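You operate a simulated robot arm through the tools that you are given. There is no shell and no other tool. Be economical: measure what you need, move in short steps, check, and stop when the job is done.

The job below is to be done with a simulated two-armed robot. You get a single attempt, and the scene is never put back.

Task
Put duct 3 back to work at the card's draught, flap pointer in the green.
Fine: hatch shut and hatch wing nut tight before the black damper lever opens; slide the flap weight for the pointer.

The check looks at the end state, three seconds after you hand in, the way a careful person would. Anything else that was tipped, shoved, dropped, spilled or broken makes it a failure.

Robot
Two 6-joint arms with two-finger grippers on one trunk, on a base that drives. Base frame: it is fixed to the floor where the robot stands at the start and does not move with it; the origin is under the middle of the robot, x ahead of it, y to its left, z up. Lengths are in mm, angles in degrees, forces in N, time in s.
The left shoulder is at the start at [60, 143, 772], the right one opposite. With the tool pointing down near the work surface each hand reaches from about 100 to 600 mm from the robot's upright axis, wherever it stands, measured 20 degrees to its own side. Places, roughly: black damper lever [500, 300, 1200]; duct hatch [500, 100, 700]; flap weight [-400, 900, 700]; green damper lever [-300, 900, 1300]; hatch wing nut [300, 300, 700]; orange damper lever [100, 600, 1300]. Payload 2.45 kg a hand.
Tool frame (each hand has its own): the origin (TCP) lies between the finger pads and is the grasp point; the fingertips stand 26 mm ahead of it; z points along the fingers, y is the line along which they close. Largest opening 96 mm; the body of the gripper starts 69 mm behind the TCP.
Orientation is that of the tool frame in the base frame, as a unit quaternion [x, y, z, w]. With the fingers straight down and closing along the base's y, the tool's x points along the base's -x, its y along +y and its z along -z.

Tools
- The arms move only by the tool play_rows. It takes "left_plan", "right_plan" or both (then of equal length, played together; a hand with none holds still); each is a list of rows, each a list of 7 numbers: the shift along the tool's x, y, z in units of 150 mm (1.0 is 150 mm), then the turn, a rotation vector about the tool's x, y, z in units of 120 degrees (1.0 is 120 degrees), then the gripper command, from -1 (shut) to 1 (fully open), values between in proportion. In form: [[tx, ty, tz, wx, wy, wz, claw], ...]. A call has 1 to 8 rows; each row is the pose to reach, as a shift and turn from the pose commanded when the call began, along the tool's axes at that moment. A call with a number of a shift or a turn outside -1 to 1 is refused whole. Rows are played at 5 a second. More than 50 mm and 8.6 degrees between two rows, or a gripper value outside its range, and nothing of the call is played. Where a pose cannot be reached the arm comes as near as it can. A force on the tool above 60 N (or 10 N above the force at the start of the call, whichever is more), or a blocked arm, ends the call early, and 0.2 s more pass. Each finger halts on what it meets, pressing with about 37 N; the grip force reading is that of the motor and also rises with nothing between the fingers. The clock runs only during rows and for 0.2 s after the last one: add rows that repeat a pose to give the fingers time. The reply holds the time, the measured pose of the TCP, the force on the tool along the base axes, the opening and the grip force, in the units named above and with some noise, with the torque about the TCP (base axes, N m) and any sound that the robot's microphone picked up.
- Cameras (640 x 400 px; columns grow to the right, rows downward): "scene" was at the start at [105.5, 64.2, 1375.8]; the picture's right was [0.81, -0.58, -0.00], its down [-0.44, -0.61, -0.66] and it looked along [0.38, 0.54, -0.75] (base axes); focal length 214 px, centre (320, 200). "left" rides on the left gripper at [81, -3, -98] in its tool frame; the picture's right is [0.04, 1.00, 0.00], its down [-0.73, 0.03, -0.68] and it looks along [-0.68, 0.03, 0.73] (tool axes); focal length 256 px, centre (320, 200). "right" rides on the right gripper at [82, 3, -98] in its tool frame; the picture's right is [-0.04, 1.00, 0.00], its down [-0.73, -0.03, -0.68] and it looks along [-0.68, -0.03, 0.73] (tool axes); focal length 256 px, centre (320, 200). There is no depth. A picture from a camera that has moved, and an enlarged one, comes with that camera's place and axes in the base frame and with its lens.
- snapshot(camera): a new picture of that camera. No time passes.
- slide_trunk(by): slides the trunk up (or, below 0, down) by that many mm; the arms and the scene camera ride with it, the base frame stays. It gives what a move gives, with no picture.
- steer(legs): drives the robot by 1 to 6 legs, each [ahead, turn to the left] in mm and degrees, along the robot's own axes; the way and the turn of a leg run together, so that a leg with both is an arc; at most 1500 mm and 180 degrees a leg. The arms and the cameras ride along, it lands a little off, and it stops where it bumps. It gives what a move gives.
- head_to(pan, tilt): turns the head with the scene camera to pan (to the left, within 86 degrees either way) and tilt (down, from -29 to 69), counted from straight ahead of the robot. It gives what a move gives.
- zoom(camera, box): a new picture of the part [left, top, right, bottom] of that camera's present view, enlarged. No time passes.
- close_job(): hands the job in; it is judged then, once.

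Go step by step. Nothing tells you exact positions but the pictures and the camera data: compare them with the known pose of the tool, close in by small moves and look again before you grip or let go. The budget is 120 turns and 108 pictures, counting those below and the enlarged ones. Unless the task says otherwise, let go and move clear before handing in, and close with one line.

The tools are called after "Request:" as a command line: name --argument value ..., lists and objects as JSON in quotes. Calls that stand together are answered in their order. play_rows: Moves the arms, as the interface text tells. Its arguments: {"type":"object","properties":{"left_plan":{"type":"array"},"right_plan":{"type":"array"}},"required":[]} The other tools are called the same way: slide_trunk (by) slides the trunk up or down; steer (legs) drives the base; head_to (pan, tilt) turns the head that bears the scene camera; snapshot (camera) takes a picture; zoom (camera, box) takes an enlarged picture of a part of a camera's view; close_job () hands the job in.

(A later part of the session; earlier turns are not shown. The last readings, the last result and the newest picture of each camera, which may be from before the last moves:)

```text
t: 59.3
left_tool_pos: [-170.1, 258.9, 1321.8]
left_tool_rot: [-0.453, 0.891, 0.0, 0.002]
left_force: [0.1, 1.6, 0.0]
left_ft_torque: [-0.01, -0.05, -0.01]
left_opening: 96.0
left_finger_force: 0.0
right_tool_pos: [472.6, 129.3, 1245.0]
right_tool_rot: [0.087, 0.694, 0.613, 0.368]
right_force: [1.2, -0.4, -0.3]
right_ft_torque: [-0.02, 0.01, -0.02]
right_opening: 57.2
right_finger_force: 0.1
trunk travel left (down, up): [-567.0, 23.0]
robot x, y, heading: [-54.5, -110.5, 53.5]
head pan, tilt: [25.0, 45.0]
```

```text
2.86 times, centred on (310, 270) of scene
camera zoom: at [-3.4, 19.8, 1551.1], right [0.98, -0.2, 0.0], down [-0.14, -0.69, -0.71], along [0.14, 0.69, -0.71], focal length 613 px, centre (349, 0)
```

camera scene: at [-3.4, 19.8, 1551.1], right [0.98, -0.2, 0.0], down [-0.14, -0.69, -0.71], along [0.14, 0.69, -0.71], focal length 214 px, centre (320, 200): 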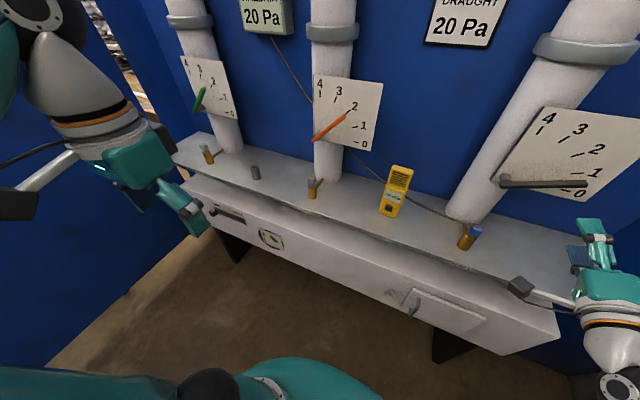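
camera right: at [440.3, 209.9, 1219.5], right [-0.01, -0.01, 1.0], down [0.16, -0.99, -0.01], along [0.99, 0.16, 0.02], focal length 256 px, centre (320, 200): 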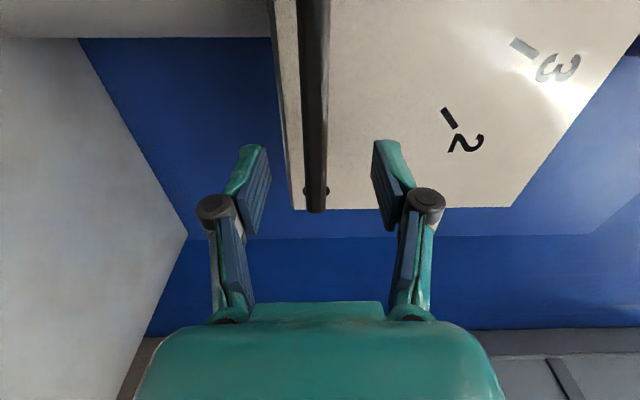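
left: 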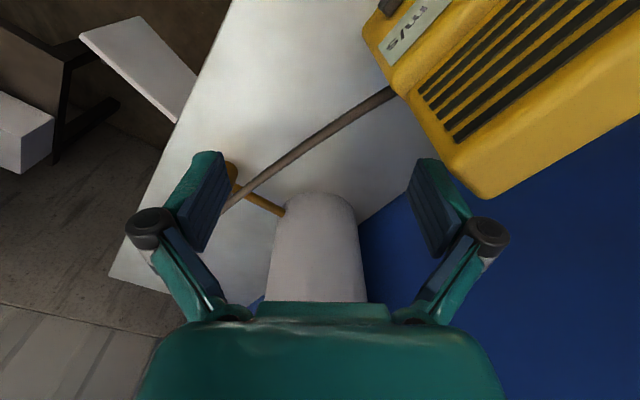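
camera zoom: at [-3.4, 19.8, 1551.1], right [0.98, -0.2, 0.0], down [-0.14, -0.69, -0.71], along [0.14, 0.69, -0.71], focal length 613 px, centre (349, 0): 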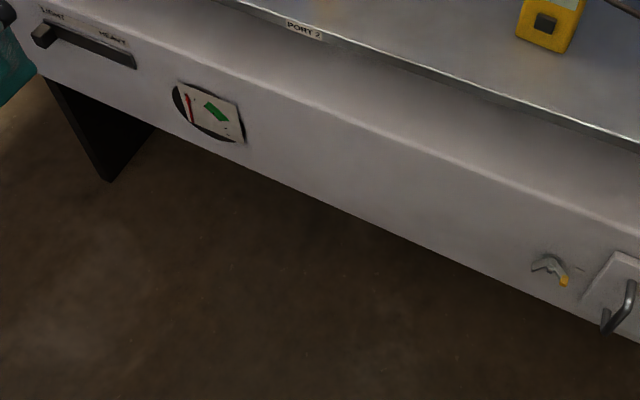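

Weight knob is at about [-405, 893, 690] (LIGHT end), and HEAVY is to its right. I'll retract the right hand, back away, and drive left along the wall so the left hand can reach it.

Request:
play_rows --right_plan '[[0, 0, -0.25, 0, 0, 0, 0.2], [0, 0, -0.5, 0, 0, 0, 0.2], [0, 0, -0.75, 0, 0, 0, 0.2], [0, 0, -1.0, 0, 0, 0, 0.2]]'

Request:
steer --legs '[[-90, 0], [0, 90]]'

Request:
head_to --pan 0 --tilt 40

Request:
snapshot --camera "scene"

```text
t: 60.3
left_tool_pos: [-172.3, 258.1, 1322.1]
left_tool_rot: [-0.453, 0.892, 0.001, 0.003]
left_force: [-1.1, -0.9, 0.1]
left_ft_torque: [0.01, -0.06, 0.01]
left_opening: 96.1
left_finger_force: 0.0
right_tool_pos: [417.1, 10.8, 1302.1]
right_tool_rot: [0.087, 0.695, 0.611, 0.37]
right_force: [-0.6, 0.3, -0.2]
right_ft_torque: [0.01, 0.01, -0.02]
right_opening: 57.9
right_finger_force: 0.0
right hand out of reach, approached as far as the arm can: row 2, 3, 4
trunk travel left (down, up): [-567.0, 23.0]
robot x, y, heading: [-53.8, -110.9, 53.5]
head pan, tilt: [25.0, 45.0]
```

```text
t: 64.1
left_tool_pos: [-476.9, -70.0, 1321.3]
left_tool_rot: [0.815, -0.579, -0.001, -0.004]
left_force: [0.0, -1.3, -0.5]
left_ft_torque: [0.04, -0.06, 0.0]
left_opening: 96.1
left_finger_force: 0.1
right_tool_pos: [60.9, 275.4, 1302.5]
right_tool_rot: [-0.246, 0.656, 0.712, 0.043]
right_force: [-0.4, -0.1, 0.1]
right_ft_torque: [-0.01, 0.0, -0.04]
right_opening: 57.5
right_finger_force: 0.2
trunk travel left (down, up): [-567.0, 23.0]
robot x, y, heading: [-102.7, -181.8, 108.4]
head pan, tilt: [25.0, 45.0]
stopped in leg 2: the robot was blocked; the commanded pose is now the measured one
```

```text
t: 65.0
left_tool_pos: [-478.1, -67.0, 1321.8]
left_tool_rot: [0.815, -0.579, -0.002, -0.003]
left_force: [0.4, 0.5, -1.0]
left_ft_torque: [0.02, 0.0, -0.03]
left_opening: 96.1
left_finger_force: 0.2
right_tool_pos: [61.5, 276.2, 1302.8]
right_tool_rot: [-0.246, 0.656, 0.712, 0.041]
right_force: [0.2, -0.4, 0.5]
right_ft_torque: [0.03, 0.01, 0.04]
right_opening: 57.5
right_finger_force: 0.1
trunk travel left (down, up): [-567.0, 23.0]
robot x, y, heading: [-103.2, -179.6, 108.2]
head pan, tilt: [0.0, 40.0]
```

```text
44 pictures are left
camera scene: at [-150.4, -43.0, 1558.3], right [0.95, 0.32, 0.0], down [0.2, -0.61, -0.77], along [-0.24, 0.73, -0.64], focal length 214 px, centre (320, 200)
```

scene: 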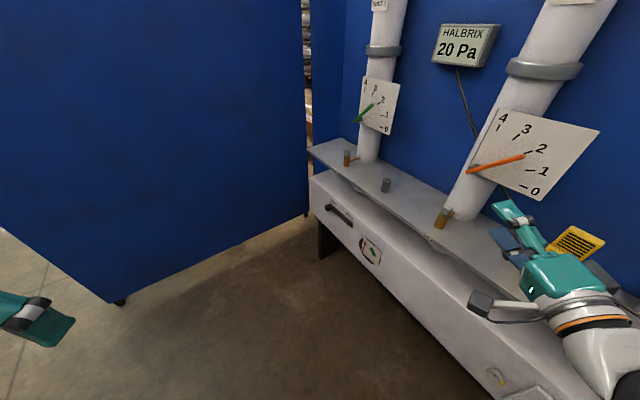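

The turn was blocked at 108°. I'll look left to find what's in the way before moving more.

Request:
head_to --pan 86 --tilt 45

Request:
snapshot --camera "scene"

Request:
head_to --pan -86 --tilt 45

Request:
snapshot --camera "scene"

```text
t: 66.6
left_tool_pos: [-477.6, -69.3, 1322.7]
left_tool_rot: [0.815, -0.579, -0.003, -0.003]
left_force: [1.1, 0.5, 0.0]
left_ft_torque: [-0.01, -0.01, -0.02]
left_opening: 96.1
left_finger_force: 0.2
right_tool_pos: [60.9, 276.7, 1302.1]
right_tool_rot: [-0.245, 0.657, 0.711, 0.042]
right_force: [0.1, -0.3, 0.6]
right_ft_torque: [0.04, -0.01, 0.03]
right_opening: 57.6
right_finger_force: 0.3
trunk travel left (down, up): [-567.0, 23.0]
robot x, y, heading: [-103.3, -179.8, 108.5]
head pan, tilt: [85.9, 45.0]
```

```text
43 pictures are left
camera scene: at [-202.3, -143.5, 1551.1], right [-0.25, 0.97, 0.0], down [0.69, 0.17, -0.71], along [-0.69, -0.17, -0.71], focal length 214 px, centre (320, 200)
```

scene: 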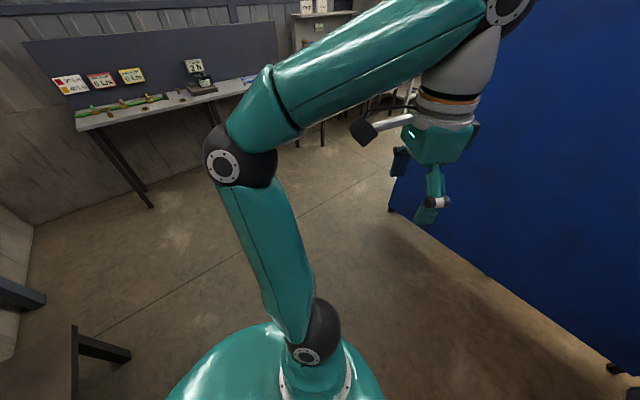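

```text
t: 69.2
left_tool_pos: [-477.8, -68.3, 1323.4]
left_tool_rot: [0.815, -0.58, -0.002, -0.003]
left_force: [-0.5, 0.0, -0.7]
left_ft_torque: [0.01, -0.02, 0.02]
left_opening: 95.9
left_finger_force: 0.0
right_tool_pos: [61.4, 275.6, 1302.8]
right_tool_rot: [-0.245, 0.657, 0.712, 0.042]
right_force: [0.3, 1.5, 0.0]
right_ft_torque: [0.01, -0.03, -0.01]
right_opening: 57.7
right_finger_force: 0.0
trunk travel left (down, up): [-567.0, 23.0]
robot x, y, heading: [-105.8, -186.0, 108.2]
head pan, tilt: [-85.9, 45.0]
```

```text
42 pictures are left
camera scene: at [-48.3, -92.5, 1551.1], right [0.38, -0.92, 0.0], down [-0.65, -0.27, -0.71], along [0.65, 0.27, -0.71], focal length 214 px, centre (320, 200)
```

scene: 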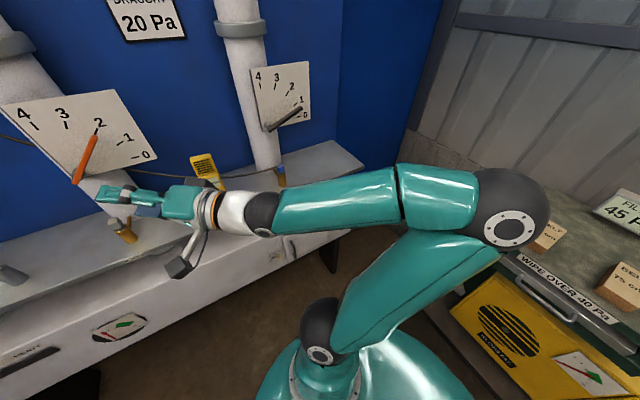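

Nothing obvious is touching. I'll try the turn again in a small step to see if it's really blocked.

Request:
steer --legs '[[0, 15]]'

```text
t: 70.5
left_tool_pos: [-494.9, -167.3, 1321.1]
left_tool_rot: [0.883, -0.469, -0.003, -0.003]
left_force: [-0.4, -0.1, 0.0]
left_ft_torque: [-0.03, 0.02, 0.01]
left_opening: 96.1
left_finger_force: 0.0
right_tool_pos: [-61.0, 302.3, 1301.3]
right_tool_rot: [-0.328, 0.62, 0.711, -0.05]
right_force: [-0.1, -0.5, -0.3]
right_ft_torque: [-0.01, -0.01, -0.03]
right_opening: 57.6
right_finger_force: 0.0
trunk travel left (down, up): [-567.0, 23.0]
robot x, y, heading: [-106.1, -179.7, 123.3]
head pan, tilt: [-85.9, 45.0]
```

It turned fine this time. Continuing the turn and driving along the wall.

Request:
steer --legs '[[0, 20]]'

Request:
steer --legs '[[500, 0]]'

Request:
head_to --pan -40 --tilt 35

Request:
snapshot --camera "scene"

```text
t: 72.1
left_tool_pos: [-474.6, -302.8, 1321.3]
left_tool_rot: [0.951, -0.309, -0.003, -0.002]
left_force: [0.7, -0.7, -0.2]
left_ft_torque: [0.0, 0.01, -0.01]
left_opening: 95.8
left_finger_force: 0.1
right_tool_pos: [-229.8, 289.1, 1302.0]
right_tool_rot: [-0.431, 0.554, 0.691, -0.172]
right_force: [0.0, 0.0, 0.6]
right_ft_torque: [0.01, 0.0, 0.0]
right_opening: 57.7
right_finger_force: 0.1
trunk travel left (down, up): [-567.0, 23.0]
robot x, y, heading: [-103.4, -178.8, 142.9]
head pan, tilt: [-85.9, 45.0]
```

```text
t: 75.1
left_tool_pos: [-869.5, -5.9, 1322.4]
left_tool_rot: [0.952, -0.307, -0.003, -0.001]
left_force: [-0.3, 0.1, -0.5]
left_ft_torque: [-0.02, 0.0, 0.02]
left_opening: 96.0
left_finger_force: 0.1
right_tool_pos: [-627.6, 586.8, 1302.4]
right_tool_rot: [-0.431, 0.553, 0.691, -0.175]
right_force: [0.1, -0.6, 0.4]
right_ft_torque: [-0.04, 0.01, 0.04]
right_opening: 57.8
right_finger_force: 0.1
trunk travel left (down, up): [-567.0, 23.0]
robot x, y, heading: [-499.7, 117.1, 143.3]
head pan, tilt: [-85.9, 45.0]
```

```text
t: 76.2
left_tool_pos: [-869.1, -4.9, 1323.0]
left_tool_rot: [0.952, -0.307, -0.003, -0.003]
left_force: [0.0, 0.0, -0.4]
left_ft_torque: [-0.02, 0.01, -0.02]
left_opening: 96.0
left_finger_force: 0.1
right_tool_pos: [-626.2, 586.1, 1301.7]
right_tool_rot: [-0.432, 0.552, 0.692, -0.175]
right_force: [-0.1, -0.4, -0.4]
right_ft_torque: [0.01, -0.04, 0.02]
right_opening: 57.6
right_finger_force: 0.0
trunk travel left (down, up): [-567.0, 23.0]
robot x, y, heading: [-498.6, 117.4, 143.3]
head pan, tilt: [-40.0, 35.0]
```

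```text
41 pictures are left
camera scene: at [-566.0, 240.6, 1565.9], right [0.97, 0.23, 0.0], down [0.13, -0.56, -0.82], along [-0.19, 0.8, -0.57], focal length 214 px, centre (320, 200)
```

scene: 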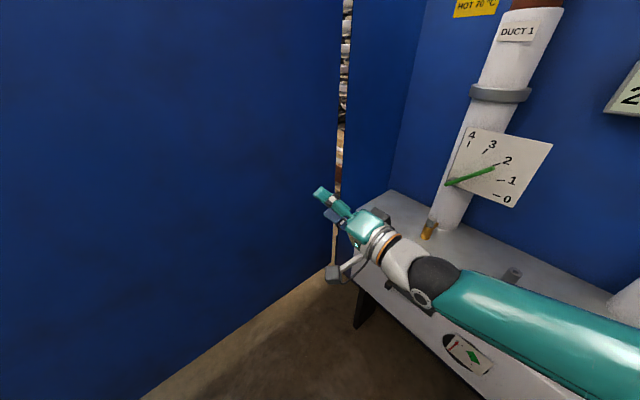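

Turning back to face the wall.

Request:
steer --legs '[[0, -45], [0, -44.9]]'

Request:
head_to --pan 15 --tilt 40

Request:
snapshot --camera "scene"

```text
t: 80.0
left_tool_pos: [-796.0, 374.7, 1323.0]
left_tool_rot: [-0.676, 0.737, 0.002, 0.003]
left_force: [0.0, 0.5, 0.4]
left_ft_torque: [0.01, 0.04, -0.01]
left_opening: 96.0
left_finger_force: 0.0
right_tool_pos: [-162.0, 470.0, 1304.2]
right_tool_rot: [-0.104, 0.693, 0.688, 0.188]
right_force: [0.0, 0.6, 0.2]
right_ft_torque: [0.01, 0.0, 0.06]
right_opening: 57.6
right_finger_force: 0.1
trunk travel left (down, up): [-567.0, 23.0]
robot x, y, heading: [-503.3, 117.5, 84.9]
head pan, tilt: [-40.0, 35.0]
stopped in leg 2: the robot was blocked; the commanded pose is now the measured one
```

```text
t: 81.2
left_tool_pos: [-794.3, 374.8, 1323.8]
left_tool_rot: [-0.677, 0.736, 0.001, 0.005]
left_force: [-0.2, 0.0, -0.6]
left_ft_torque: [0.0, -0.02, -0.01]
left_opening: 95.9
left_finger_force: 0.0
right_tool_pos: [-160.6, 470.5, 1303.5]
right_tool_rot: [-0.103, 0.693, 0.688, 0.188]
right_force: [0.4, 1.0, -0.5]
right_ft_torque: [-0.01, -0.03, -0.03]
right_opening: 57.5
right_finger_force: 0.2
trunk travel left (down, up): [-567.0, 23.0]
robot x, y, heading: [-502.7, 125.3, 84.5]
head pan, tilt: [15.0, 40.0]
```

```text
40 pictures are left
camera scene: at [-511.7, 264.0, 1558.3], right [0.99, 0.17, 0.0], down [0.11, -0.63, -0.77], along [-0.13, 0.76, -0.64], focal length 214 px, centre (320, 200)
```

scene: 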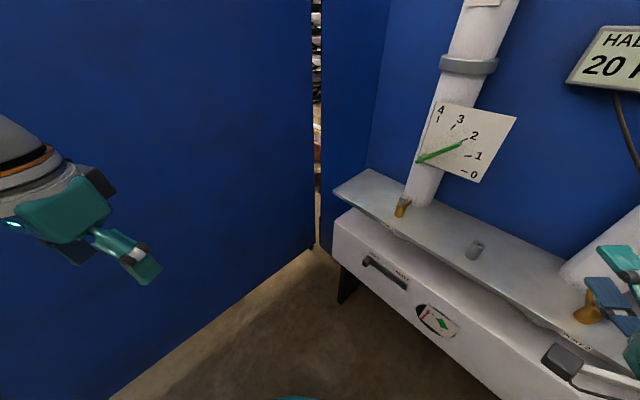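

Request:
steer --legs '[[0, -31]]'

Request:
head_to --pan 25 --tilt 45

Request:
snapshot --camera "scene"

```text
t: 83.3
left_tool_pos: [-624.1, 488.9, 1322.0]
left_tool_rot: [-0.459, 0.888, 0.001, 0.005]
left_force: [-0.6, -0.4, 0.1]
left_ft_torque: [-0.01, 0.02, 0.01]
left_opening: 95.9
left_finger_force: 0.1
right_tool_pos: [-32.6, 247.8, 1304.4]
right_tool_rot: [0.084, 0.696, 0.614, 0.363]
right_force: [-0.5, 0.8, -0.5]
right_ft_torque: [-0.02, 0.01, -0.02]
right_opening: 57.7
right_finger_force: 0.0
trunk travel left (down, up): [-567.0, 23.0]
robot x, y, heading: [-501.8, 121.5, 54.1]
head pan, tilt: [15.0, 40.0]
```

```text
t: 84.0
left_tool_pos: [-624.8, 490.0, 1322.8]
left_tool_rot: [-0.459, 0.889, 0.002, 0.006]
left_force: [0.3, 0.3, -0.5]
left_ft_torque: [0.02, -0.02, -0.03]
left_opening: 96.1
left_finger_force: 0.1
right_tool_pos: [-32.8, 247.3, 1305.1]
right_tool_rot: [0.083, 0.696, 0.613, 0.364]
right_force: [0.1, 0.0, 0.1]
right_ft_torque: [-0.01, 0.01, -0.01]
right_opening: 57.4
right_finger_force: 0.0
trunk travel left (down, up): [-567.0, 23.0]
robot x, y, heading: [-505.7, 123.7, 54.1]
head pan, tilt: [25.0, 45.0]
```

```text
39 pictures are left
camera scene: at [-454.7, 250.6, 1551.1], right [0.98, -0.19, 0.0], down [-0.13, -0.69, -0.71], along [0.13, 0.69, -0.71], focal length 214 px, centre (320, 200)
```

scene: 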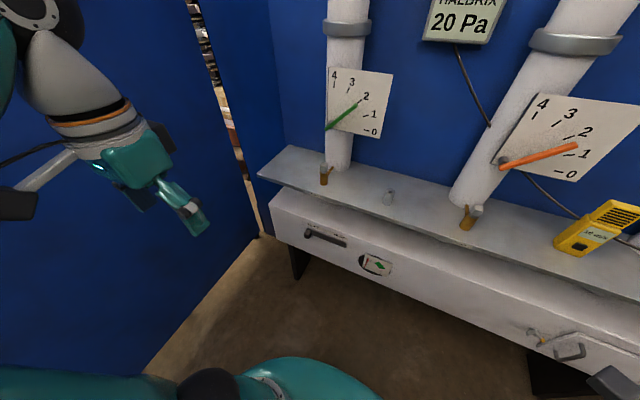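

Now I'll lower the trunk and zoom on the slider and pointer gauge.

Request:
slide_trunk --by -170

Request:
head_to --pan 20 --tilt 45

Request:
zoom --camera "scene" --box '[240, 180, 432, 300]'

```text
t: 85.9
left_tool_pos: [-624.2, 489.4, 1153.4]
left_tool_rot: [-0.459, 0.888, 0.0, 0.005]
left_force: [-0.8, -0.1, 0.4]
left_ft_torque: [0.0, 0.0, -0.03]
left_opening: 96.0
left_finger_force: 0.1
right_tool_pos: [-31.0, 248.4, 1133.3]
right_tool_rot: [0.083, 0.696, 0.614, 0.364]
right_force: [0.2, -0.4, 0.5]
right_ft_torque: [0.0, 0.0, 0.01]
right_opening: 57.5
right_finger_force: 0.0
trunk travel left (down, up): [-397.0, 193.0]
robot x, y, heading: [-503.1, 119.9, 54.1]
head pan, tilt: [25.0, 45.0]
```

```text
t: 86.6
left_tool_pos: [-625.7, 489.5, 1152.3]
left_tool_rot: [-0.459, 0.888, 0.001, 0.005]
left_force: [-0.2, 0.6, -0.3]
left_ft_torque: [-0.01, -0.04, 0.0]
left_opening: 96.2
left_finger_force: 0.0
right_tool_pos: [-31.9, 248.7, 1134.6]
right_tool_rot: [0.083, 0.696, 0.613, 0.363]
right_force: [-0.8, 0.2, 0.4]
right_ft_torque: [0.0, 0.0, 0.0]
right_opening: 57.4
right_finger_force: 0.2
trunk travel left (down, up): [-397.0, 193.0]
robot x, y, heading: [-506.0, 121.1, 54.3]
head pan, tilt: [20.0, 45.0]
```

```text
3.33 times, centred on (336, 240) of scene
camera zoom: at [-448.0, 248.9, 1381.1], right [0.96, -0.27, 0.0], down [-0.19, -0.68, -0.71], along [0.19, 0.68, -0.71], focal length 715 px, centre (267, 67)
```

zoom: 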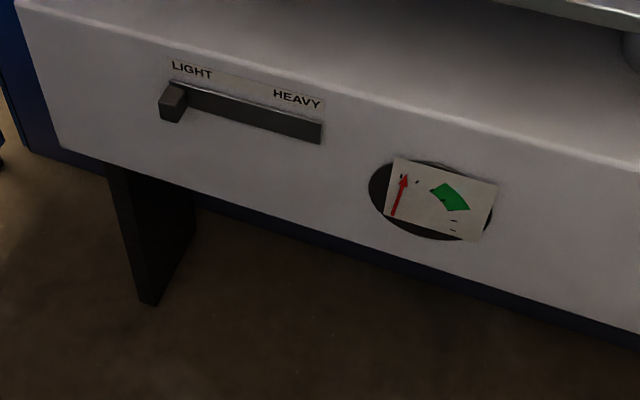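

The slider knob is at the LIGHT end and the pointer is left of the green, so the weight must slide towards HEAVY. I'll turn the left hand to point at the wall while moving forward.

Request:
play_rows --left_plan '[[-0.12, 0.05, 0, 0, -0.07, 0, -1], [-0.24, 0.1, 0, 0, -0.14, 0, -1], [-0.36, 0.15, 0, 0, -0.21, 0, -1], [-0.48, 0.2, 0, 0, -0.28, 0, -1], [-0.6, 0.25, 0, 0, -0.35, 0, -1], [-0.72, 0.3, 0, 0, -0.42, 0, -1], [-0.84, 0.35, 0, 0, -0.49, 0, -1], [-0.96, 0.4, 0, 0, -0.56, 0, -1]]'

Request:
play_rows --left_plan '[[0.1, 0, 0.05, 0, -0.07, 0, -1], [0.3, 0, 0.1, 0, -0.14, 0, -1], [0.5, 0, 0.15, 0, -0.19, 0, -1], [0.7, 0, 0.2, 0, -0.19, 0, -1]]'

Request:
snapshot --camera "scene"

```text
t: 88.4
left_tool_pos: [-592.7, 641.9, 1155.6]
left_tool_rot: [-0.382, 0.736, 0.256, 0.496]
left_force: [-0.5, -0.3, 0.4]
left_ft_torque: [-0.01, 0.01, -0.03]
left_opening: 0.0
left_finger_force: 28.8
right_tool_pos: [-31.7, 247.9, 1134.7]
right_tool_rot: [0.084, 0.696, 0.613, 0.363]
right_force: [-1.0, 1.3, -0.1]
right_ft_torque: [-0.02, -0.02, -0.01]
right_opening: 57.5
right_finger_force: 0.1
trunk travel left (down, up): [-397.0, 193.0]
robot x, y, heading: [-501.8, 125.3, 54.1]
head pan, tilt: [20.0, 45.0]
```

```text
t: 89.4
left_tool_pos: [-608.4, 647.1, 1057.8]
left_tool_rot: [-0.324, 0.625, 0.325, 0.632]
left_force: [0.4, -0.5, 0.3]
left_ft_torque: [0.0, 0.0, 0.0]
left_opening: 0.0
left_finger_force: 29.1
left hand out of reach, approached as far as the arm can: row 4
right_tool_pos: [-31.0, 248.2, 1134.4]
right_tool_rot: [0.083, 0.696, 0.614, 0.363]
right_force: [0.0, -0.2, -0.8]
right_ft_torque: [-0.02, 0.0, 0.0]
right_opening: 57.4
right_finger_force: 0.1
trunk travel left (down, up): [-397.0, 193.0]
robot x, y, heading: [-504.6, 124.0, 54.4]
head pan, tilt: [20.0, 45.0]
```

```text
37 pictures are left
camera scene: at [-448.1, 249.4, 1381.0], right [0.96, -0.27, 0.0], down [-0.19, -0.68, -0.71], along [0.19, 0.68, -0.71], focal length 214 px, centre (320, 200)
```

scene: 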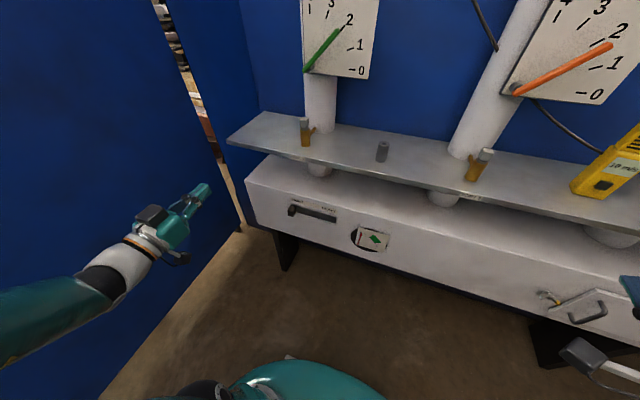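

The left hand points to the wall now. Descending to slider height, left of the knob.

Request:
play_rows --left_plan '[[0.25, 0, 0.1, 0, 0, 0, -1], [0.5, 0.05, 0.2, 0, 0, 0, -1], [0.75, 0.1, 0.3, 0, 0, 0, -1], [1.0, 0.15, 0.3, 0, 0, 0, -1]]'

Request:
play_rows --left_plan '[[0.25, 0, 0.1, 0, 0, 0, -1], [0.5, 0.0, 0.2, 0, 0, 0, -1], [0.75, 0.0, 0.3, 0, 0, 0, -1], [1.0, 0.0, 0.4, 0, 0, 0, -1]]'

Request:
play_rows --left_plan '[[0.2, 0, 0.1, 0, 0, 0, -1], [0.4, 0.0, 0.2, 0, 0, 0, -1], [0.4, 0.0, 0.35, 0, 0, 0, -1]]'

Request:
snapshot --camera "scene"

Request:
snapshot --camera "left"

```text
t: 90.4
left_tool_pos: [-612.5, 688.5, 953.2]
left_tool_rot: [-0.325, 0.626, 0.321, 0.632]
left_force: [0.8, -0.5, -0.5]
left_ft_torque: [0.0, 0.0, 0.01]
left_opening: 0.0
left_finger_force: 27.8
left hand out of reach, approached as far as the arm can: row 1, 2, 3, 4
right_tool_pos: [-31.6, 249.4, 1134.1]
right_tool_rot: [0.084, 0.696, 0.614, 0.363]
right_force: [0.2, 0.8, -0.4]
right_ft_torque: [-0.01, 0.0, -0.02]
right_opening: 57.2
right_finger_force: 0.1
trunk travel left (down, up): [-397.0, 193.0]
robot x, y, heading: [-508.7, 119.0, 54.3]
head pan, tilt: [20.0, 45.0]
```

```text
t: 91.4
left_tool_pos: [-633.5, 788.7, 872.0]
left_tool_rot: [-0.326, 0.627, 0.313, 0.635]
left_force: [0.4, 0.0, -0.5]
left_ft_torque: [0.01, 0.0, 0.0]
left_opening: 0.0
left_finger_force: 28.2
left hand out of reach, approached as far as the arm can: row 1, 2, 3, 4
right_tool_pos: [-32.6, 248.5, 1134.5]
right_tool_rot: [0.083, 0.697, 0.613, 0.364]
right_force: [0.1, 0.6, -0.2]
right_ft_torque: [0.02, 0.01, -0.03]
right_opening: 57.7
right_finger_force: 0.1
trunk travel left (down, up): [-397.0, 193.0]
robot x, y, heading: [-503.6, 121.1, 54.0]
head pan, tilt: [20.0, 45.0]
```

```text
t: 92.2
left_tool_pos: [-619.8, 853.5, 824.4]
left_tool_rot: [-0.325, 0.626, 0.32, 0.633]
left_force: [-0.6, -0.5, 0.4]
left_ft_torque: [0.01, 0.0, -0.01]
left_opening: 0.1
left_finger_force: 28.4
left hand out of reach, approached as far as the arm can: row 1, 2, 3
right_tool_pos: [-30.4, 248.9, 1134.7]
right_tool_rot: [0.083, 0.697, 0.613, 0.363]
right_force: [-0.1, 0.1, 0.8]
right_ft_torque: [0.0, -0.02, 0.03]
right_opening: 57.8
right_finger_force: 0.1
trunk travel left (down, up): [-397.0, 193.0]
robot x, y, heading: [-502.1, 122.0, 54.2]
head pan, tilt: [20.0, 45.0]
```

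```text
36 pictures are left
camera scene: at [-447.5, 249.3, 1381.0], right [0.96, -0.27, 0.0], down [-0.19, -0.68, -0.71], along [0.19, 0.68, -0.71], focal length 214 px, centre (320, 200)
```

scene: 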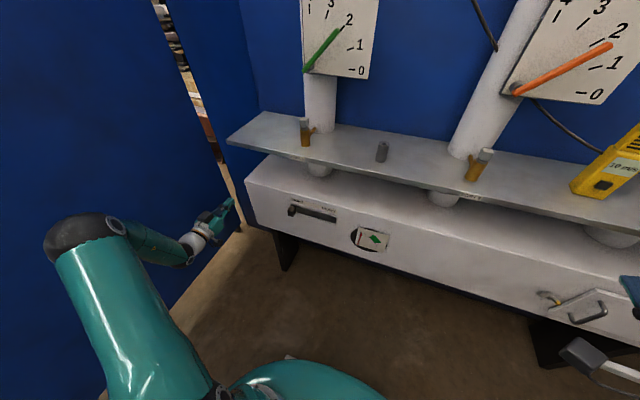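

```text
35 pictures are left
camera left: at [-673.7, 770.7, 741.0], right [-0.81, 0.58, -0.05], down [-0.43, -0.53, 0.73], along [0.4, 0.61, 0.68], focal length 256 px, centre (320, 200)
```

left: 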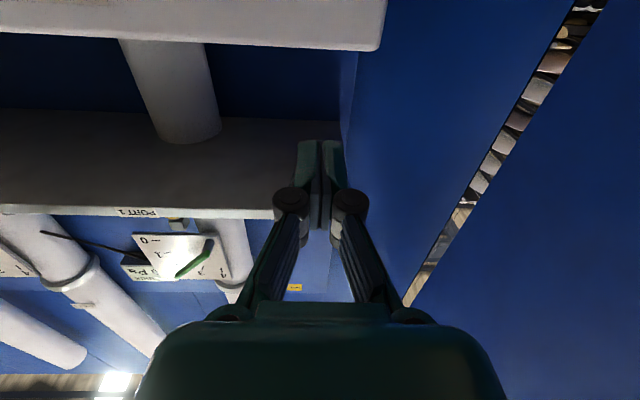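

The hand drifted left of the box. I'll bring it right and down at a safe distance from the face.

Request:
play_rows --left_plan '[[0.15, -0.2, 0.1, 0, 0, 0, -1], [0.35, -0.35, 0.15, 0, 0, 0, -1], [0.6, -0.45, 0.2, 0, 0, 0, -1], [0.85, -0.55, 0.2, 0, 0, 0, -1], [0.9, -0.7, 0.2, 0, 0, 0, -1]]'

Request:
snapshot --camera "scene"

Request:
snapshot --camera "left"

```text
t: 93.4
left_tool_pos: [-573.5, 920.7, 709.2]
left_tool_rot: [-0.324, 0.624, 0.321, 0.635]
left_force: [0.1, 0.7, 0.4]
left_ft_torque: [-0.01, 0.01, 0.01]
left_opening: 0.1
left_finger_force: 28.8
left hand out of reach, approached as far as the arm can: row 1, 2, 3, 4, 5
right_tool_pos: [-31.6, 248.3, 1133.6]
right_tool_rot: [0.083, 0.695, 0.614, 0.364]
right_force: [0.1, -0.1, 0.1]
right_ft_torque: [-0.03, -0.01, -0.01]
right_opening: 57.6
right_finger_force: 0.1
trunk travel left (down, up): [-397.0, 193.0]
robot x, y, heading: [-505.1, 122.3, 53.9]
head pan, tilt: [20.0, 45.0]
```

```text
34 pictures are left
camera scene: at [-447.9, 248.3, 1381.2], right [0.96, -0.27, 0.0], down [-0.19, -0.68, -0.71], along [0.19, 0.68, -0.71], focal length 214 px, centre (320, 200)
```

scene: 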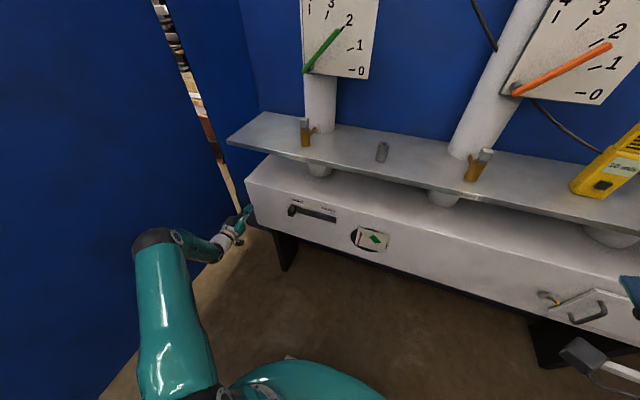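

```text
33 pictures are left
camera left: at [-628.1, 838.1, 627.6], right [-0.81, 0.58, -0.05], down [-0.43, -0.54, 0.73], along [0.4, 0.61, 0.69], focal length 256 px, centre (320, 200)
```

left: 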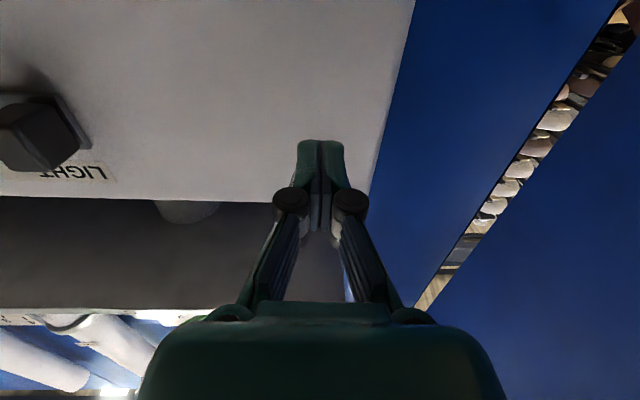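

The knob is at about along −835, z ≈ 715. Bringing the hand right and a bit forward.

Request:
play_rows --left_plan '[[0, -0.15, 0.05, 0, 0, 0, -1], [0, -0.3, 0.1, 0, 0, 0, -1], [0, -0.45, 0.1, 0, 0, 0, -1], [0, -0.6, 0.1, 0, 0, 0, -1], [0, -0.75, 0.1, 0, 0, 0, -1]]'

Request:
snapshot --camera "left"

```text
t: 94.6
left_tool_pos: [-517.6, 940.4, 712.6]
left_tool_rot: [-0.326, 0.624, 0.313, 0.637]
left_force: [-19.3, -9.7, 0.5]
left_ft_torque: [-0.05, 0.26, 0.18]
left_opening: 0.0
left_finger_force: 28.5
left hand out of reach, approached as far as the arm can: row 1, 2, 3, 4, 5
right_tool_pos: [-32.8, 247.9, 1134.5]
right_tool_rot: [0.084, 0.695, 0.614, 0.364]
right_force: [0.2, -0.1, -0.3]
right_ft_torque: [0.01, 0.0, -0.01]
right_opening: 57.5
right_finger_force: 0.2
trunk travel left (down, up): [-397.0, 193.0]
robot x, y, heading: [-506.5, 120.9, 54.2]
head pan, tilt: [20.0, 45.0]
```

```text
32 pictures are left
camera left: at [-571.7, 857.5, 629.8], right [-0.8, 0.59, -0.06], down [-0.44, -0.52, 0.73], along [0.4, 0.61, 0.68], focal length 256 px, centre (320, 200)
```

left: 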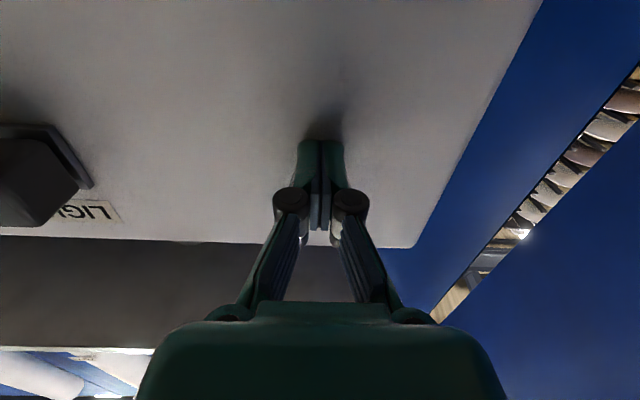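

The fingertips touched the box face lightly. Backing off 35 mm and moving right.

Request:
play_rows --left_plan '[[0, 0, -0.12, 0, 0, 0, -1], [0, 0, -0.25, 0, 0, 0, -1], [0, -0.2, -0.25, 0, 0, 0, -1], [0, -0.4, -0.25, 0, 0, 0, -1], [0, -0.55, -0.25, 0, 0, 0, -1]]'

Request:
snapshot --camera "scene"

```text
t: 95.8
left_tool_pos: [-522.3, 944.2, 719.6]
left_tool_rot: [-0.337, 0.621, 0.321, 0.631]
left_force: [-13.5, -16.4, 3.8]
left_ft_torque: [0.02, -0.08, -0.09]
left_opening: 0.0
left_finger_force: 28.4
left hand out of reach, approached as far as the arm can: row 1, 2, 3, 4, 5
right_tool_pos: [-30.8, 246.9, 1134.0]
right_tool_rot: [0.084, 0.696, 0.614, 0.363]
right_force: [1.0, -0.4, -0.2]
right_ft_torque: [-0.01, -0.01, 0.07]
right_opening: 57.6
right_finger_force: 0.2
trunk travel left (down, up): [-397.0, 193.0]
robot x, y, heading: [-505.1, 120.1, 54.1]
head pan, tilt: [20.0, 45.0]
stopped in row 5 (left hand): the force on the tool passed its limit at 70 N (the readings are from after the stop); the commanded pose is now the measured one
```

```text
31 pictures are left
camera scene: at [-447.4, 245.8, 1381.5], right [0.96, -0.27, 0.0], down [-0.19, -0.68, -0.71], along [0.19, 0.68, -0.71], focal length 214 px, centre (320, 200)
```

scene: 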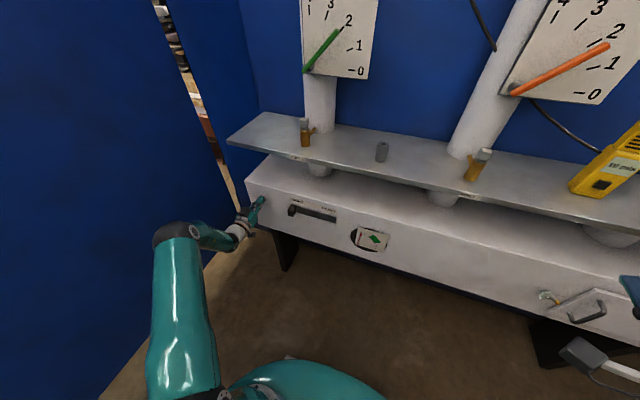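

The arm is at a fold limit from here. I'll back the base 140 mm to give the left arm freedom, then move the hand right and forward.

Request:
steer --legs '[[-140, 0]]'

Request:
play_rows --left_plan '[[0, -0.1, 0.15, 0, 0, 0, -1], [0, -0.2, 0.3, 0, 0, 0, -1], [0, -0.35, 0.4, 0, 0, 0, -1], [0, -0.5, 0.5, 0, 0, 0, -1], [0, -0.65, 0.6, 0, 0, 0, -1]]'

Request:
snapshot --camera "left"

```text
t: 97.2
left_tool_pos: [-603.9, 831.3, 718.5]
left_tool_rot: [-0.336, 0.622, 0.32, 0.631]
left_force: [-0.7, -0.9, 0.8]
left_ft_torque: [0.03, 0.0, 0.02]
left_opening: 0.0
left_finger_force: 28.6
right_tool_pos: [-114.6, 133.9, 1135.0]
right_tool_rot: [0.083, 0.696, 0.614, 0.364]
right_force: [0.1, 0.4, 0.7]
right_ft_torque: [-0.02, 0.0, -0.02]
right_opening: 57.6
right_finger_force: 0.0
trunk travel left (down, up): [-397.0, 193.0]
robot x, y, heading: [-588.8, 7.6, 54.4]
head pan, tilt: [20.0, 45.0]
```

```text
t: 98.4
left_tool_pos: [-475.6, 873.9, 718.2]
left_tool_rot: [-0.335, 0.622, 0.315, 0.633]
left_force: [-0.5, -0.6, 0.1]
left_ft_torque: [0.01, 0.02, -0.03]
left_opening: 0.3
left_finger_force: 28.8
left hand out of reach, approached as far as the arm can: row 3, 4, 5
right_tool_pos: [-112.9, 134.5, 1135.2]
right_tool_rot: [0.083, 0.696, 0.614, 0.363]
right_force: [-0.5, -0.8, 0.8]
right_ft_torque: [0.01, -0.01, 0.0]
right_opening: 57.2
right_finger_force: 0.0
trunk travel left (down, up): [-397.0, 193.0]
robot x, y, heading: [-588.1, 6.9, 54.1]
head pan, tilt: [20.0, 45.0]
```

```text
30 pictures are left
camera left: at [-528.0, 789.1, 636.0], right [-0.81, 0.58, -0.07], down [-0.44, -0.52, 0.73], along [0.38, 0.63, 0.68], focal length 256 px, centre (320, 200)
```

left: 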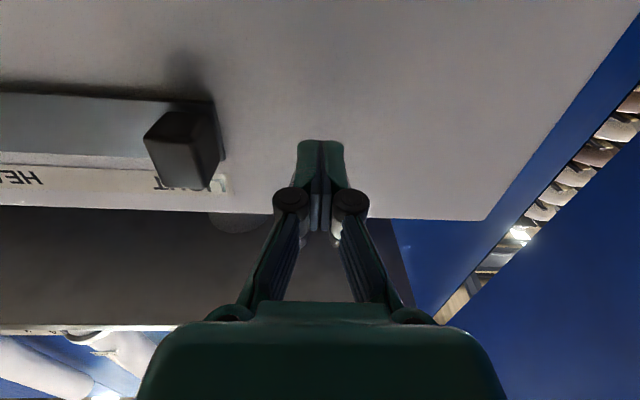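

Now it moves freely. I'll go forward beside the knob and push right about 30 mm, then read the pointer.

Request:
play_rows --left_plan '[[0, -0.05, 0.12, 0, 0, 0, -1], [0, -0.2, 0.12, 0, 0, 0, -1], [0, -0.35, 0.12, 0, 0, 0, -1], [0, -0.5, 0.12, 0, 0, 0, -1]]'

Request:
snapshot --camera "left"

Request:
snapshot --camera "scene"

```text
t: 99.3
left_tool_pos: [-439.1, 881.9, 716.9]
left_tool_rot: [-0.34, 0.62, 0.32, 0.631]
left_force: [-22.2, -40.7, 11.4]
left_ft_torque: [0.03, -0.16, -0.37]
left_opening: 0.0
left_finger_force: 28.8
left hand out of reach, approached as far as the arm can: row 2, 3, 4
right_tool_pos: [-115.5, 130.2, 1136.2]
right_tool_rot: [0.083, 0.695, 0.616, 0.363]
right_force: [1.3, 0.4, -0.8]
right_ft_torque: [0.01, -0.01, 0.04]
right_opening: 57.3
right_finger_force: 0.1
trunk travel left (down, up): [-397.0, 193.0]
robot x, y, heading: [-591.3, 6.2, 54.2]
head pan, tilt: [20.0, 45.0]
stopped in row 4 (left hand): the force on the tool passed its limit at 81 N (the readings are from after the stop); the commanded pose is now the measured one
```

```text
29 pictures are left
camera left: at [-490.5, 797.0, 634.9], right [-0.82, 0.56, -0.07], down [-0.43, -0.53, 0.73], along [0.37, 0.63, 0.68], focal length 256 px, centre (320, 200)
```

left: 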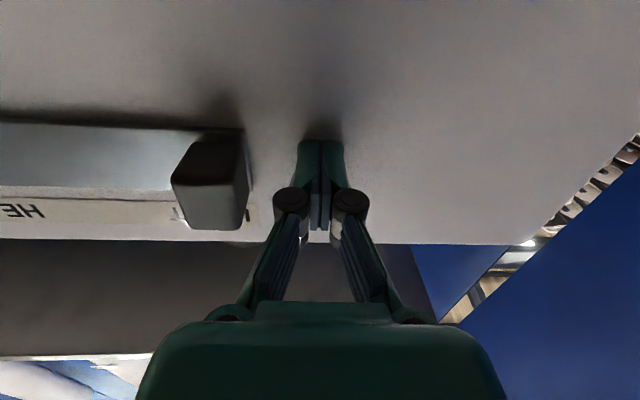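

```text
28 pictures are left
camera scene: at [-532.2, 128.1, 1382.0], right [0.96, -0.27, 0.0], down [-0.19, -0.68, -0.71], along [0.19, 0.68, -0.7], focal length 214 px, centre (320, 200)
```

scene: 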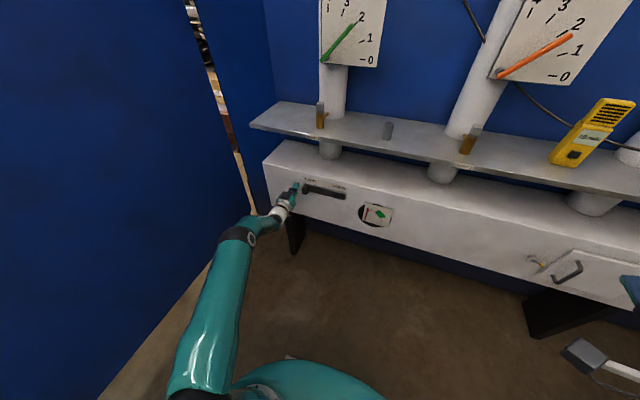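

The fold limit seems to come from the steep downward forearm. Lowering the trunk should make this reach natural (as with the lever), so I'll back off, lower the trunk, and raise the hand relative to it.

Request:
steer --legs '[[-50, 0]]'

Request:
slide_trunk --by -260

Request:
play_rows --left_plan '[[-0.2, 0, -0.15, 0, 0, 0, -1], [-0.4, 0, -0.3, 0, 0, 0, -1], [-0.65, 0, -0.4, 0, 0, 0, -1], [-0.95, 0, -0.4, 0, 0, 0, -1]]'

Request:
play_rows --left_plan '[[-0.3, 0, 0, 0, 0, 0, -1], [-0.55, 0, 0, 0, 0, 0, -1], [-0.8, 0, 0, 0, 0, 0, -1]]'

Request:
snapshot --camera "scene"

```text
t: 100.2
left_tool_pos: [-466.3, 844.0, 713.1]
left_tool_rot: [-0.341, 0.621, 0.32, 0.63]
left_force: [0.3, 0.1, 0.4]
left_ft_torque: [-0.03, 0.0, 0.0]
left_opening: 0.0
left_finger_force: 29.0
right_tool_pos: [-143.8, 93.5, 1135.7]
right_tool_rot: [0.084, 0.696, 0.614, 0.363]
right_force: [-0.1, -0.5, 0.8]
right_ft_torque: [-0.04, 0.02, 0.0]
right_opening: 57.9
right_finger_force: 0.0
trunk travel left (down, up): [-397.0, 193.0]
robot x, y, heading: [-616.9, -34.8, 54.5]
head pan, tilt: [20.0, 45.0]
```

```text
t: 102.9
left_tool_pos: [-465.6, 844.8, 452.2]
left_tool_rot: [-0.34, 0.622, 0.318, 0.63]
left_force: [-0.1, -0.3, 0.3]
left_ft_torque: [0.03, -0.01, 0.01]
left_opening: 0.1
left_finger_force: 28.9
right_tool_pos: [-144.4, 92.8, 876.2]
right_tool_rot: [0.084, 0.696, 0.614, 0.364]
right_force: [-0.3, 1.0, -0.5]
right_ft_torque: [-0.04, -0.01, 0.01]
right_opening: 57.6
right_finger_force: 0.0
trunk travel left (down, up): [-137.0, 453.0]
robot x, y, heading: [-614.7, -34.1, 54.2]
head pan, tilt: [20.0, 45.0]
```

```text
t: 103.9
left_tool_pos: [-514.3, 818.4, 601.1]
left_tool_rot: [-0.34, 0.623, 0.311, 0.632]
left_force: [0.2, 0.0, 0.0]
left_ft_torque: [-0.01, -0.01, 0.0]
left_opening: 0.0
left_finger_force: 28.5
left hand out of reach, approached as far as the arm can: row 1, 2, 3, 4
right_tool_pos: [-144.7, 92.3, 876.0]
right_tool_rot: [0.083, 0.696, 0.614, 0.363]
right_force: [-0.3, -0.1, 0.0]
right_ft_torque: [-0.02, -0.01, -0.03]
right_opening: 57.5
right_finger_force: 0.1
trunk travel left (down, up): [-137.0, 453.0]
robot x, y, heading: [-618.3, -34.3, 54.2]
head pan, tilt: [20.0, 45.0]
```

```text
t: 104.7
left_tool_pos: [-517.6, 820.1, 722.3]
left_tool_rot: [-0.341, 0.621, 0.319, 0.629]
left_force: [0.5, 1.3, -0.6]
left_ft_torque: [0.01, -0.03, -0.04]
left_opening: 0.0
left_finger_force: 28.6
right_tool_pos: [-144.8, 94.0, 876.1]
right_tool_rot: [0.083, 0.696, 0.614, 0.363]
right_force: [0.7, 0.7, -0.1]
right_ft_torque: [0.0, 0.03, -0.05]
right_opening: 58.0
right_finger_force: 0.1
trunk travel left (down, up): [-137.0, 453.0]
robot x, y, heading: [-617.5, -32.9, 54.3]
head pan, tilt: [20.0, 45.0]
```

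```text
27 pictures are left
camera scene: at [-560.0, 93.7, 1121.0], right [0.96, -0.27, 0.0], down [-0.19, -0.68, -0.71], along [0.19, 0.68, -0.71], focal length 214 px, centre (320, 200)
```

scene: 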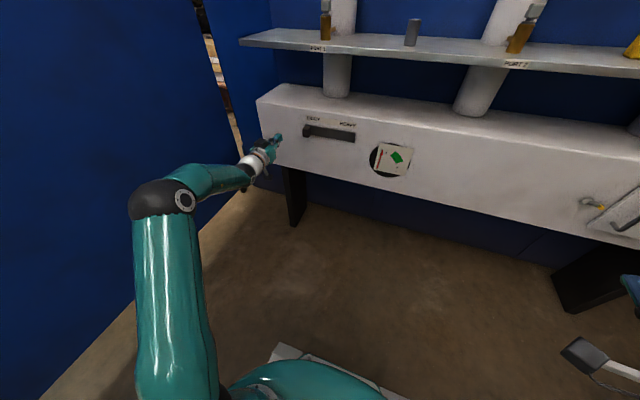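

Much better: no reach warnings now. Going forward beside the knob, then pushing right.

Request:
play_rows --left_plan '[[0, 0.1, 0.2, 0, 0, 0, -1], [0, 0.1, 0.4, 0, 0, 0, -1], [0, 0.1, 0.56, 0, 0, 0, -1]]'

Request:
snapshot --camera "left"

```text
t: 105.5
left_tool_pos: [-483.7, 898.6, 719.1]
left_tool_rot: [-0.342, 0.621, 0.318, 0.629]
left_force: [0.0, -1.0, -0.3]
left_ft_torque: [-0.02, 0.0, 0.0]
left_opening: 0.0
left_finger_force: 28.7
right_tool_pos: [-143.6, 94.1, 876.8]
right_tool_rot: [0.084, 0.696, 0.613, 0.364]
right_force: [-0.6, -0.1, -0.3]
right_ft_torque: [0.02, 0.0, -0.03]
right_opening: 57.6
right_finger_force: 0.0
trunk travel left (down, up): [-137.0, 453.0]
robot x, y, heading: [-618.1, -32.2, 54.1]
head pan, tilt: [20.0, 45.0]
```

```text
26 pictures are left
camera left: at [-534.6, 812.6, 636.6], right [-0.82, 0.56, -0.07], down [-0.43, -0.53, 0.74], along [0.38, 0.64, 0.67], focal length 256 px, centre (320, 200)
```

left: 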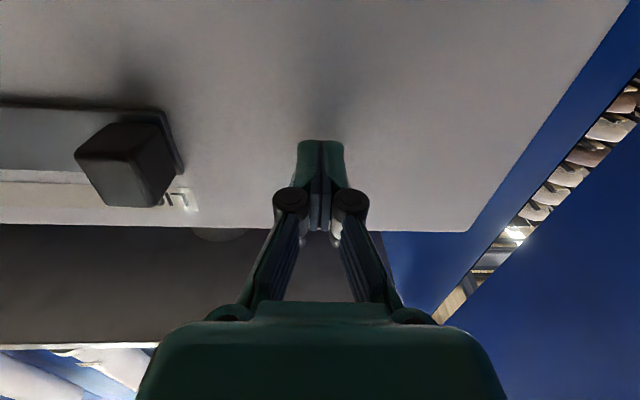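

Request:
play_rows --left_plan '[[0, -0.2, 0, 0, 0, 0, -1], [0, -0.4, 0, 0, 0, 0, -1], [0, -0.55, -0.02, 0, 0, 0, -1], [0, -0.65, -0.03, 0, 0, 0, -1]]'

Request:
zoom --camera "scene" --box '[260, 90, 436, 200]'

```text
t: 106.5
left_tool_pos: [-404.2, 844.0, 722.8]
left_tool_rot: [-0.338, 0.623, 0.316, 0.631]
left_force: [-1.8, 0.1, -0.3]
left_ft_torque: [-0.01, 0.0, -0.07]
left_opening: 0.0
left_finger_force: 28.4
left hand out of reach, approached as far as the arm can: row 4
right_tool_pos: [-144.9, 93.3, 876.6]
right_tool_rot: [0.084, 0.696, 0.613, 0.364]
right_force: [0.2, 0.2, 0.1]
right_ft_torque: [-0.04, -0.01, 0.03]
right_opening: 57.5
right_finger_force: 0.1
trunk travel left (down, up): [-137.0, 453.0]
robot x, y, heading: [-619.4, -32.4, 54.1]
head pan, tilt: [20.0, 45.0]
```

```text
3.64 times, centred on (348, 145) of scene
camera zoom: at [-560.0, 93.9, 1121.0], right [0.96, -0.27, 0.0], down [-0.19, -0.68, -0.71], along [0.19, 0.68, -0.71], focal length 780 px, centre (218, 400)
```

zoom: 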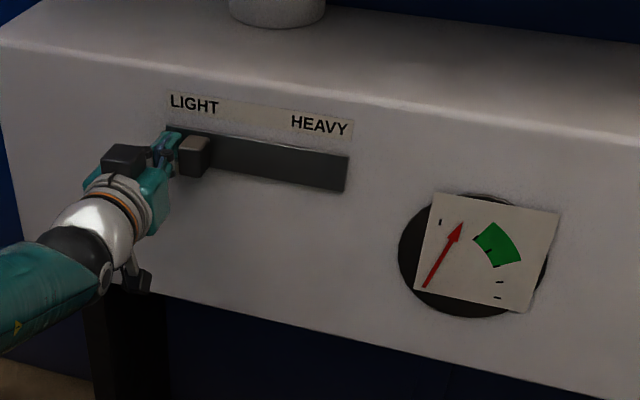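

The pointer is moving towards the green. Push about 30 mm more.

Request:
play_rows --left_plan '[[0, -0.08, -0.01, 0, 0, 0, -1], [0, -0.15, -0.02, 0, 0, 0, -1], [0, -0.22, -0.03, 0, 0, 0, -1]]'

Request:
zoom --camera "scene" --box '[260, 90, 436, 200]'

```text
t: 107.1
left_tool_pos: [-401.3, 846.5, 725.7]
left_tool_rot: [-0.342, 0.625, 0.314, 0.627]
left_force: [-18.8, -32.9, -1.4]
left_ft_torque: [0.21, -0.25, -0.28]
left_opening: 0.0
left_finger_force: 27.6
left hand out of reach, approached as far as the arm can: row 1, 2, 3
right_tool_pos: [-146.3, 90.9, 876.9]
right_tool_rot: [0.084, 0.695, 0.615, 0.363]
right_force: [-1.1, -0.1, -0.3]
right_ft_torque: [0.01, 0.03, -0.05]
right_opening: 57.6
right_finger_force: 0.0
trunk travel left (down, up): [-137.0, 453.0]
robot x, y, heading: [-617.0, -33.9, 54.4]
head pan, tilt: [20.0, 45.0]
stopped in row 3 (left hand): the force on the tool passed its limit at 65 N (the readings are from after the stop); the commanded pose is now the measured one
```

```text
3.64 times, centred on (348, 145) of scene
camera zoom: at [-562.1, 90.7, 1121.5], right [0.96, -0.27, 0.0], down [-0.19, -0.68, -0.71], along [0.19, 0.68, -0.71], focal length 780 px, centre (218, 400)
```

zoom: 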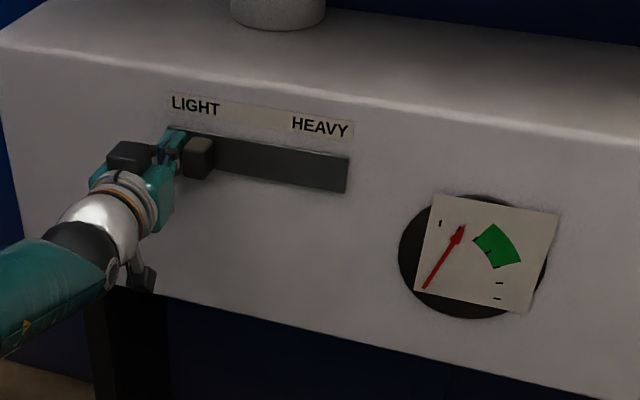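

The arm limit is reached again, so I'll use the base itself: a small backward arc to the right moves the finger right.

Request:
steer --legs '[[-22, -2]]'

Request:
zoom --camera "scene" --box '[260, 90, 436, 200]'

```text
t: 107.9
left_tool_pos: [-380.4, 822.1, 725.4]
left_tool_rot: [-0.331, 0.631, 0.304, 0.632]
left_force: [-0.5, 0.1, 0.2]
left_ft_torque: [0.02, 0.01, -0.01]
left_opening: 0.0
left_finger_force: 28.5
right_tool_pos: [-153.3, 58.6, 877.7]
right_tool_rot: [0.095, 0.695, 0.607, 0.373]
right_force: [0.7, 0.0, 0.9]
right_ft_torque: [0.02, 0.0, 0.03]
right_opening: 57.3
right_finger_force: 0.1
trunk travel left (down, up): [-137.0, 453.0]
robot x, y, heading: [-630.8, -48.8, 52.5]
head pan, tilt: [20.0, 45.0]
```

```text
3.64 times, centred on (348, 145) of scene
camera zoom: at [-569.9, 74.0, 1121.1], right [0.95, -0.31, 0.0], down [-0.22, -0.67, -0.71], along [0.22, 0.67, -0.71], focal length 780 px, centre (218, 400)
```

zoom: 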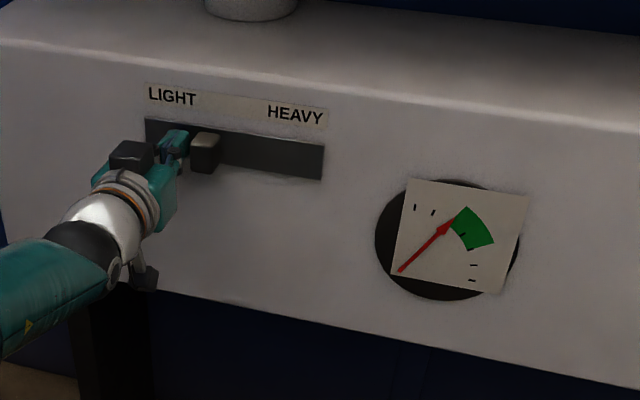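

The pointer is at the green's edge. One more similar, slightly smaller nudge.

Request:
steer --legs '[[-11, -1.8]]'

Request:
zoom --camera "scene" --box '[260, 90, 436, 200]'

```text
t: 108.7
left_tool_pos: [-359.7, 804.8, 725.6]
left_tool_rot: [-0.32, 0.637, 0.293, 0.637]
left_force: [-0.4, -0.2, 0.0]
left_ft_torque: [0.01, -0.04, -0.05]
left_opening: 0.2
left_finger_force: 28.1
right_tool_pos: [-157.1, 34.5, 877.1]
right_tool_rot: [0.105, 0.693, 0.601, 0.384]
right_force: [-0.8, 0.7, 0.5]
right_ft_torque: [0.01, 0.04, -0.03]
right_opening: 57.7
right_finger_force: 0.1
trunk travel left (down, up): [-137.0, 453.0]
robot x, y, heading: [-641.0, -62.0, 50.4]
head pan, tilt: [20.0, 45.0]
```

```text
3.64 times, centred on (348, 145) of scene
camera zoom: at [-574.0, 64.6, 1121.1], right [0.94, -0.34, 0.0], down [-0.24, -0.67, -0.71], along [0.24, 0.67, -0.71], focal length 780 px, centre (218, 400)
```

zoom: 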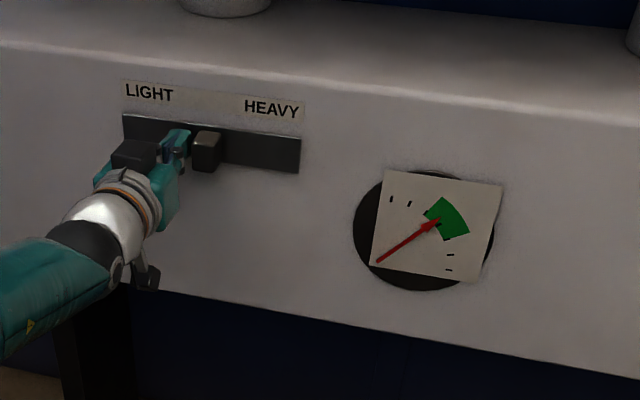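

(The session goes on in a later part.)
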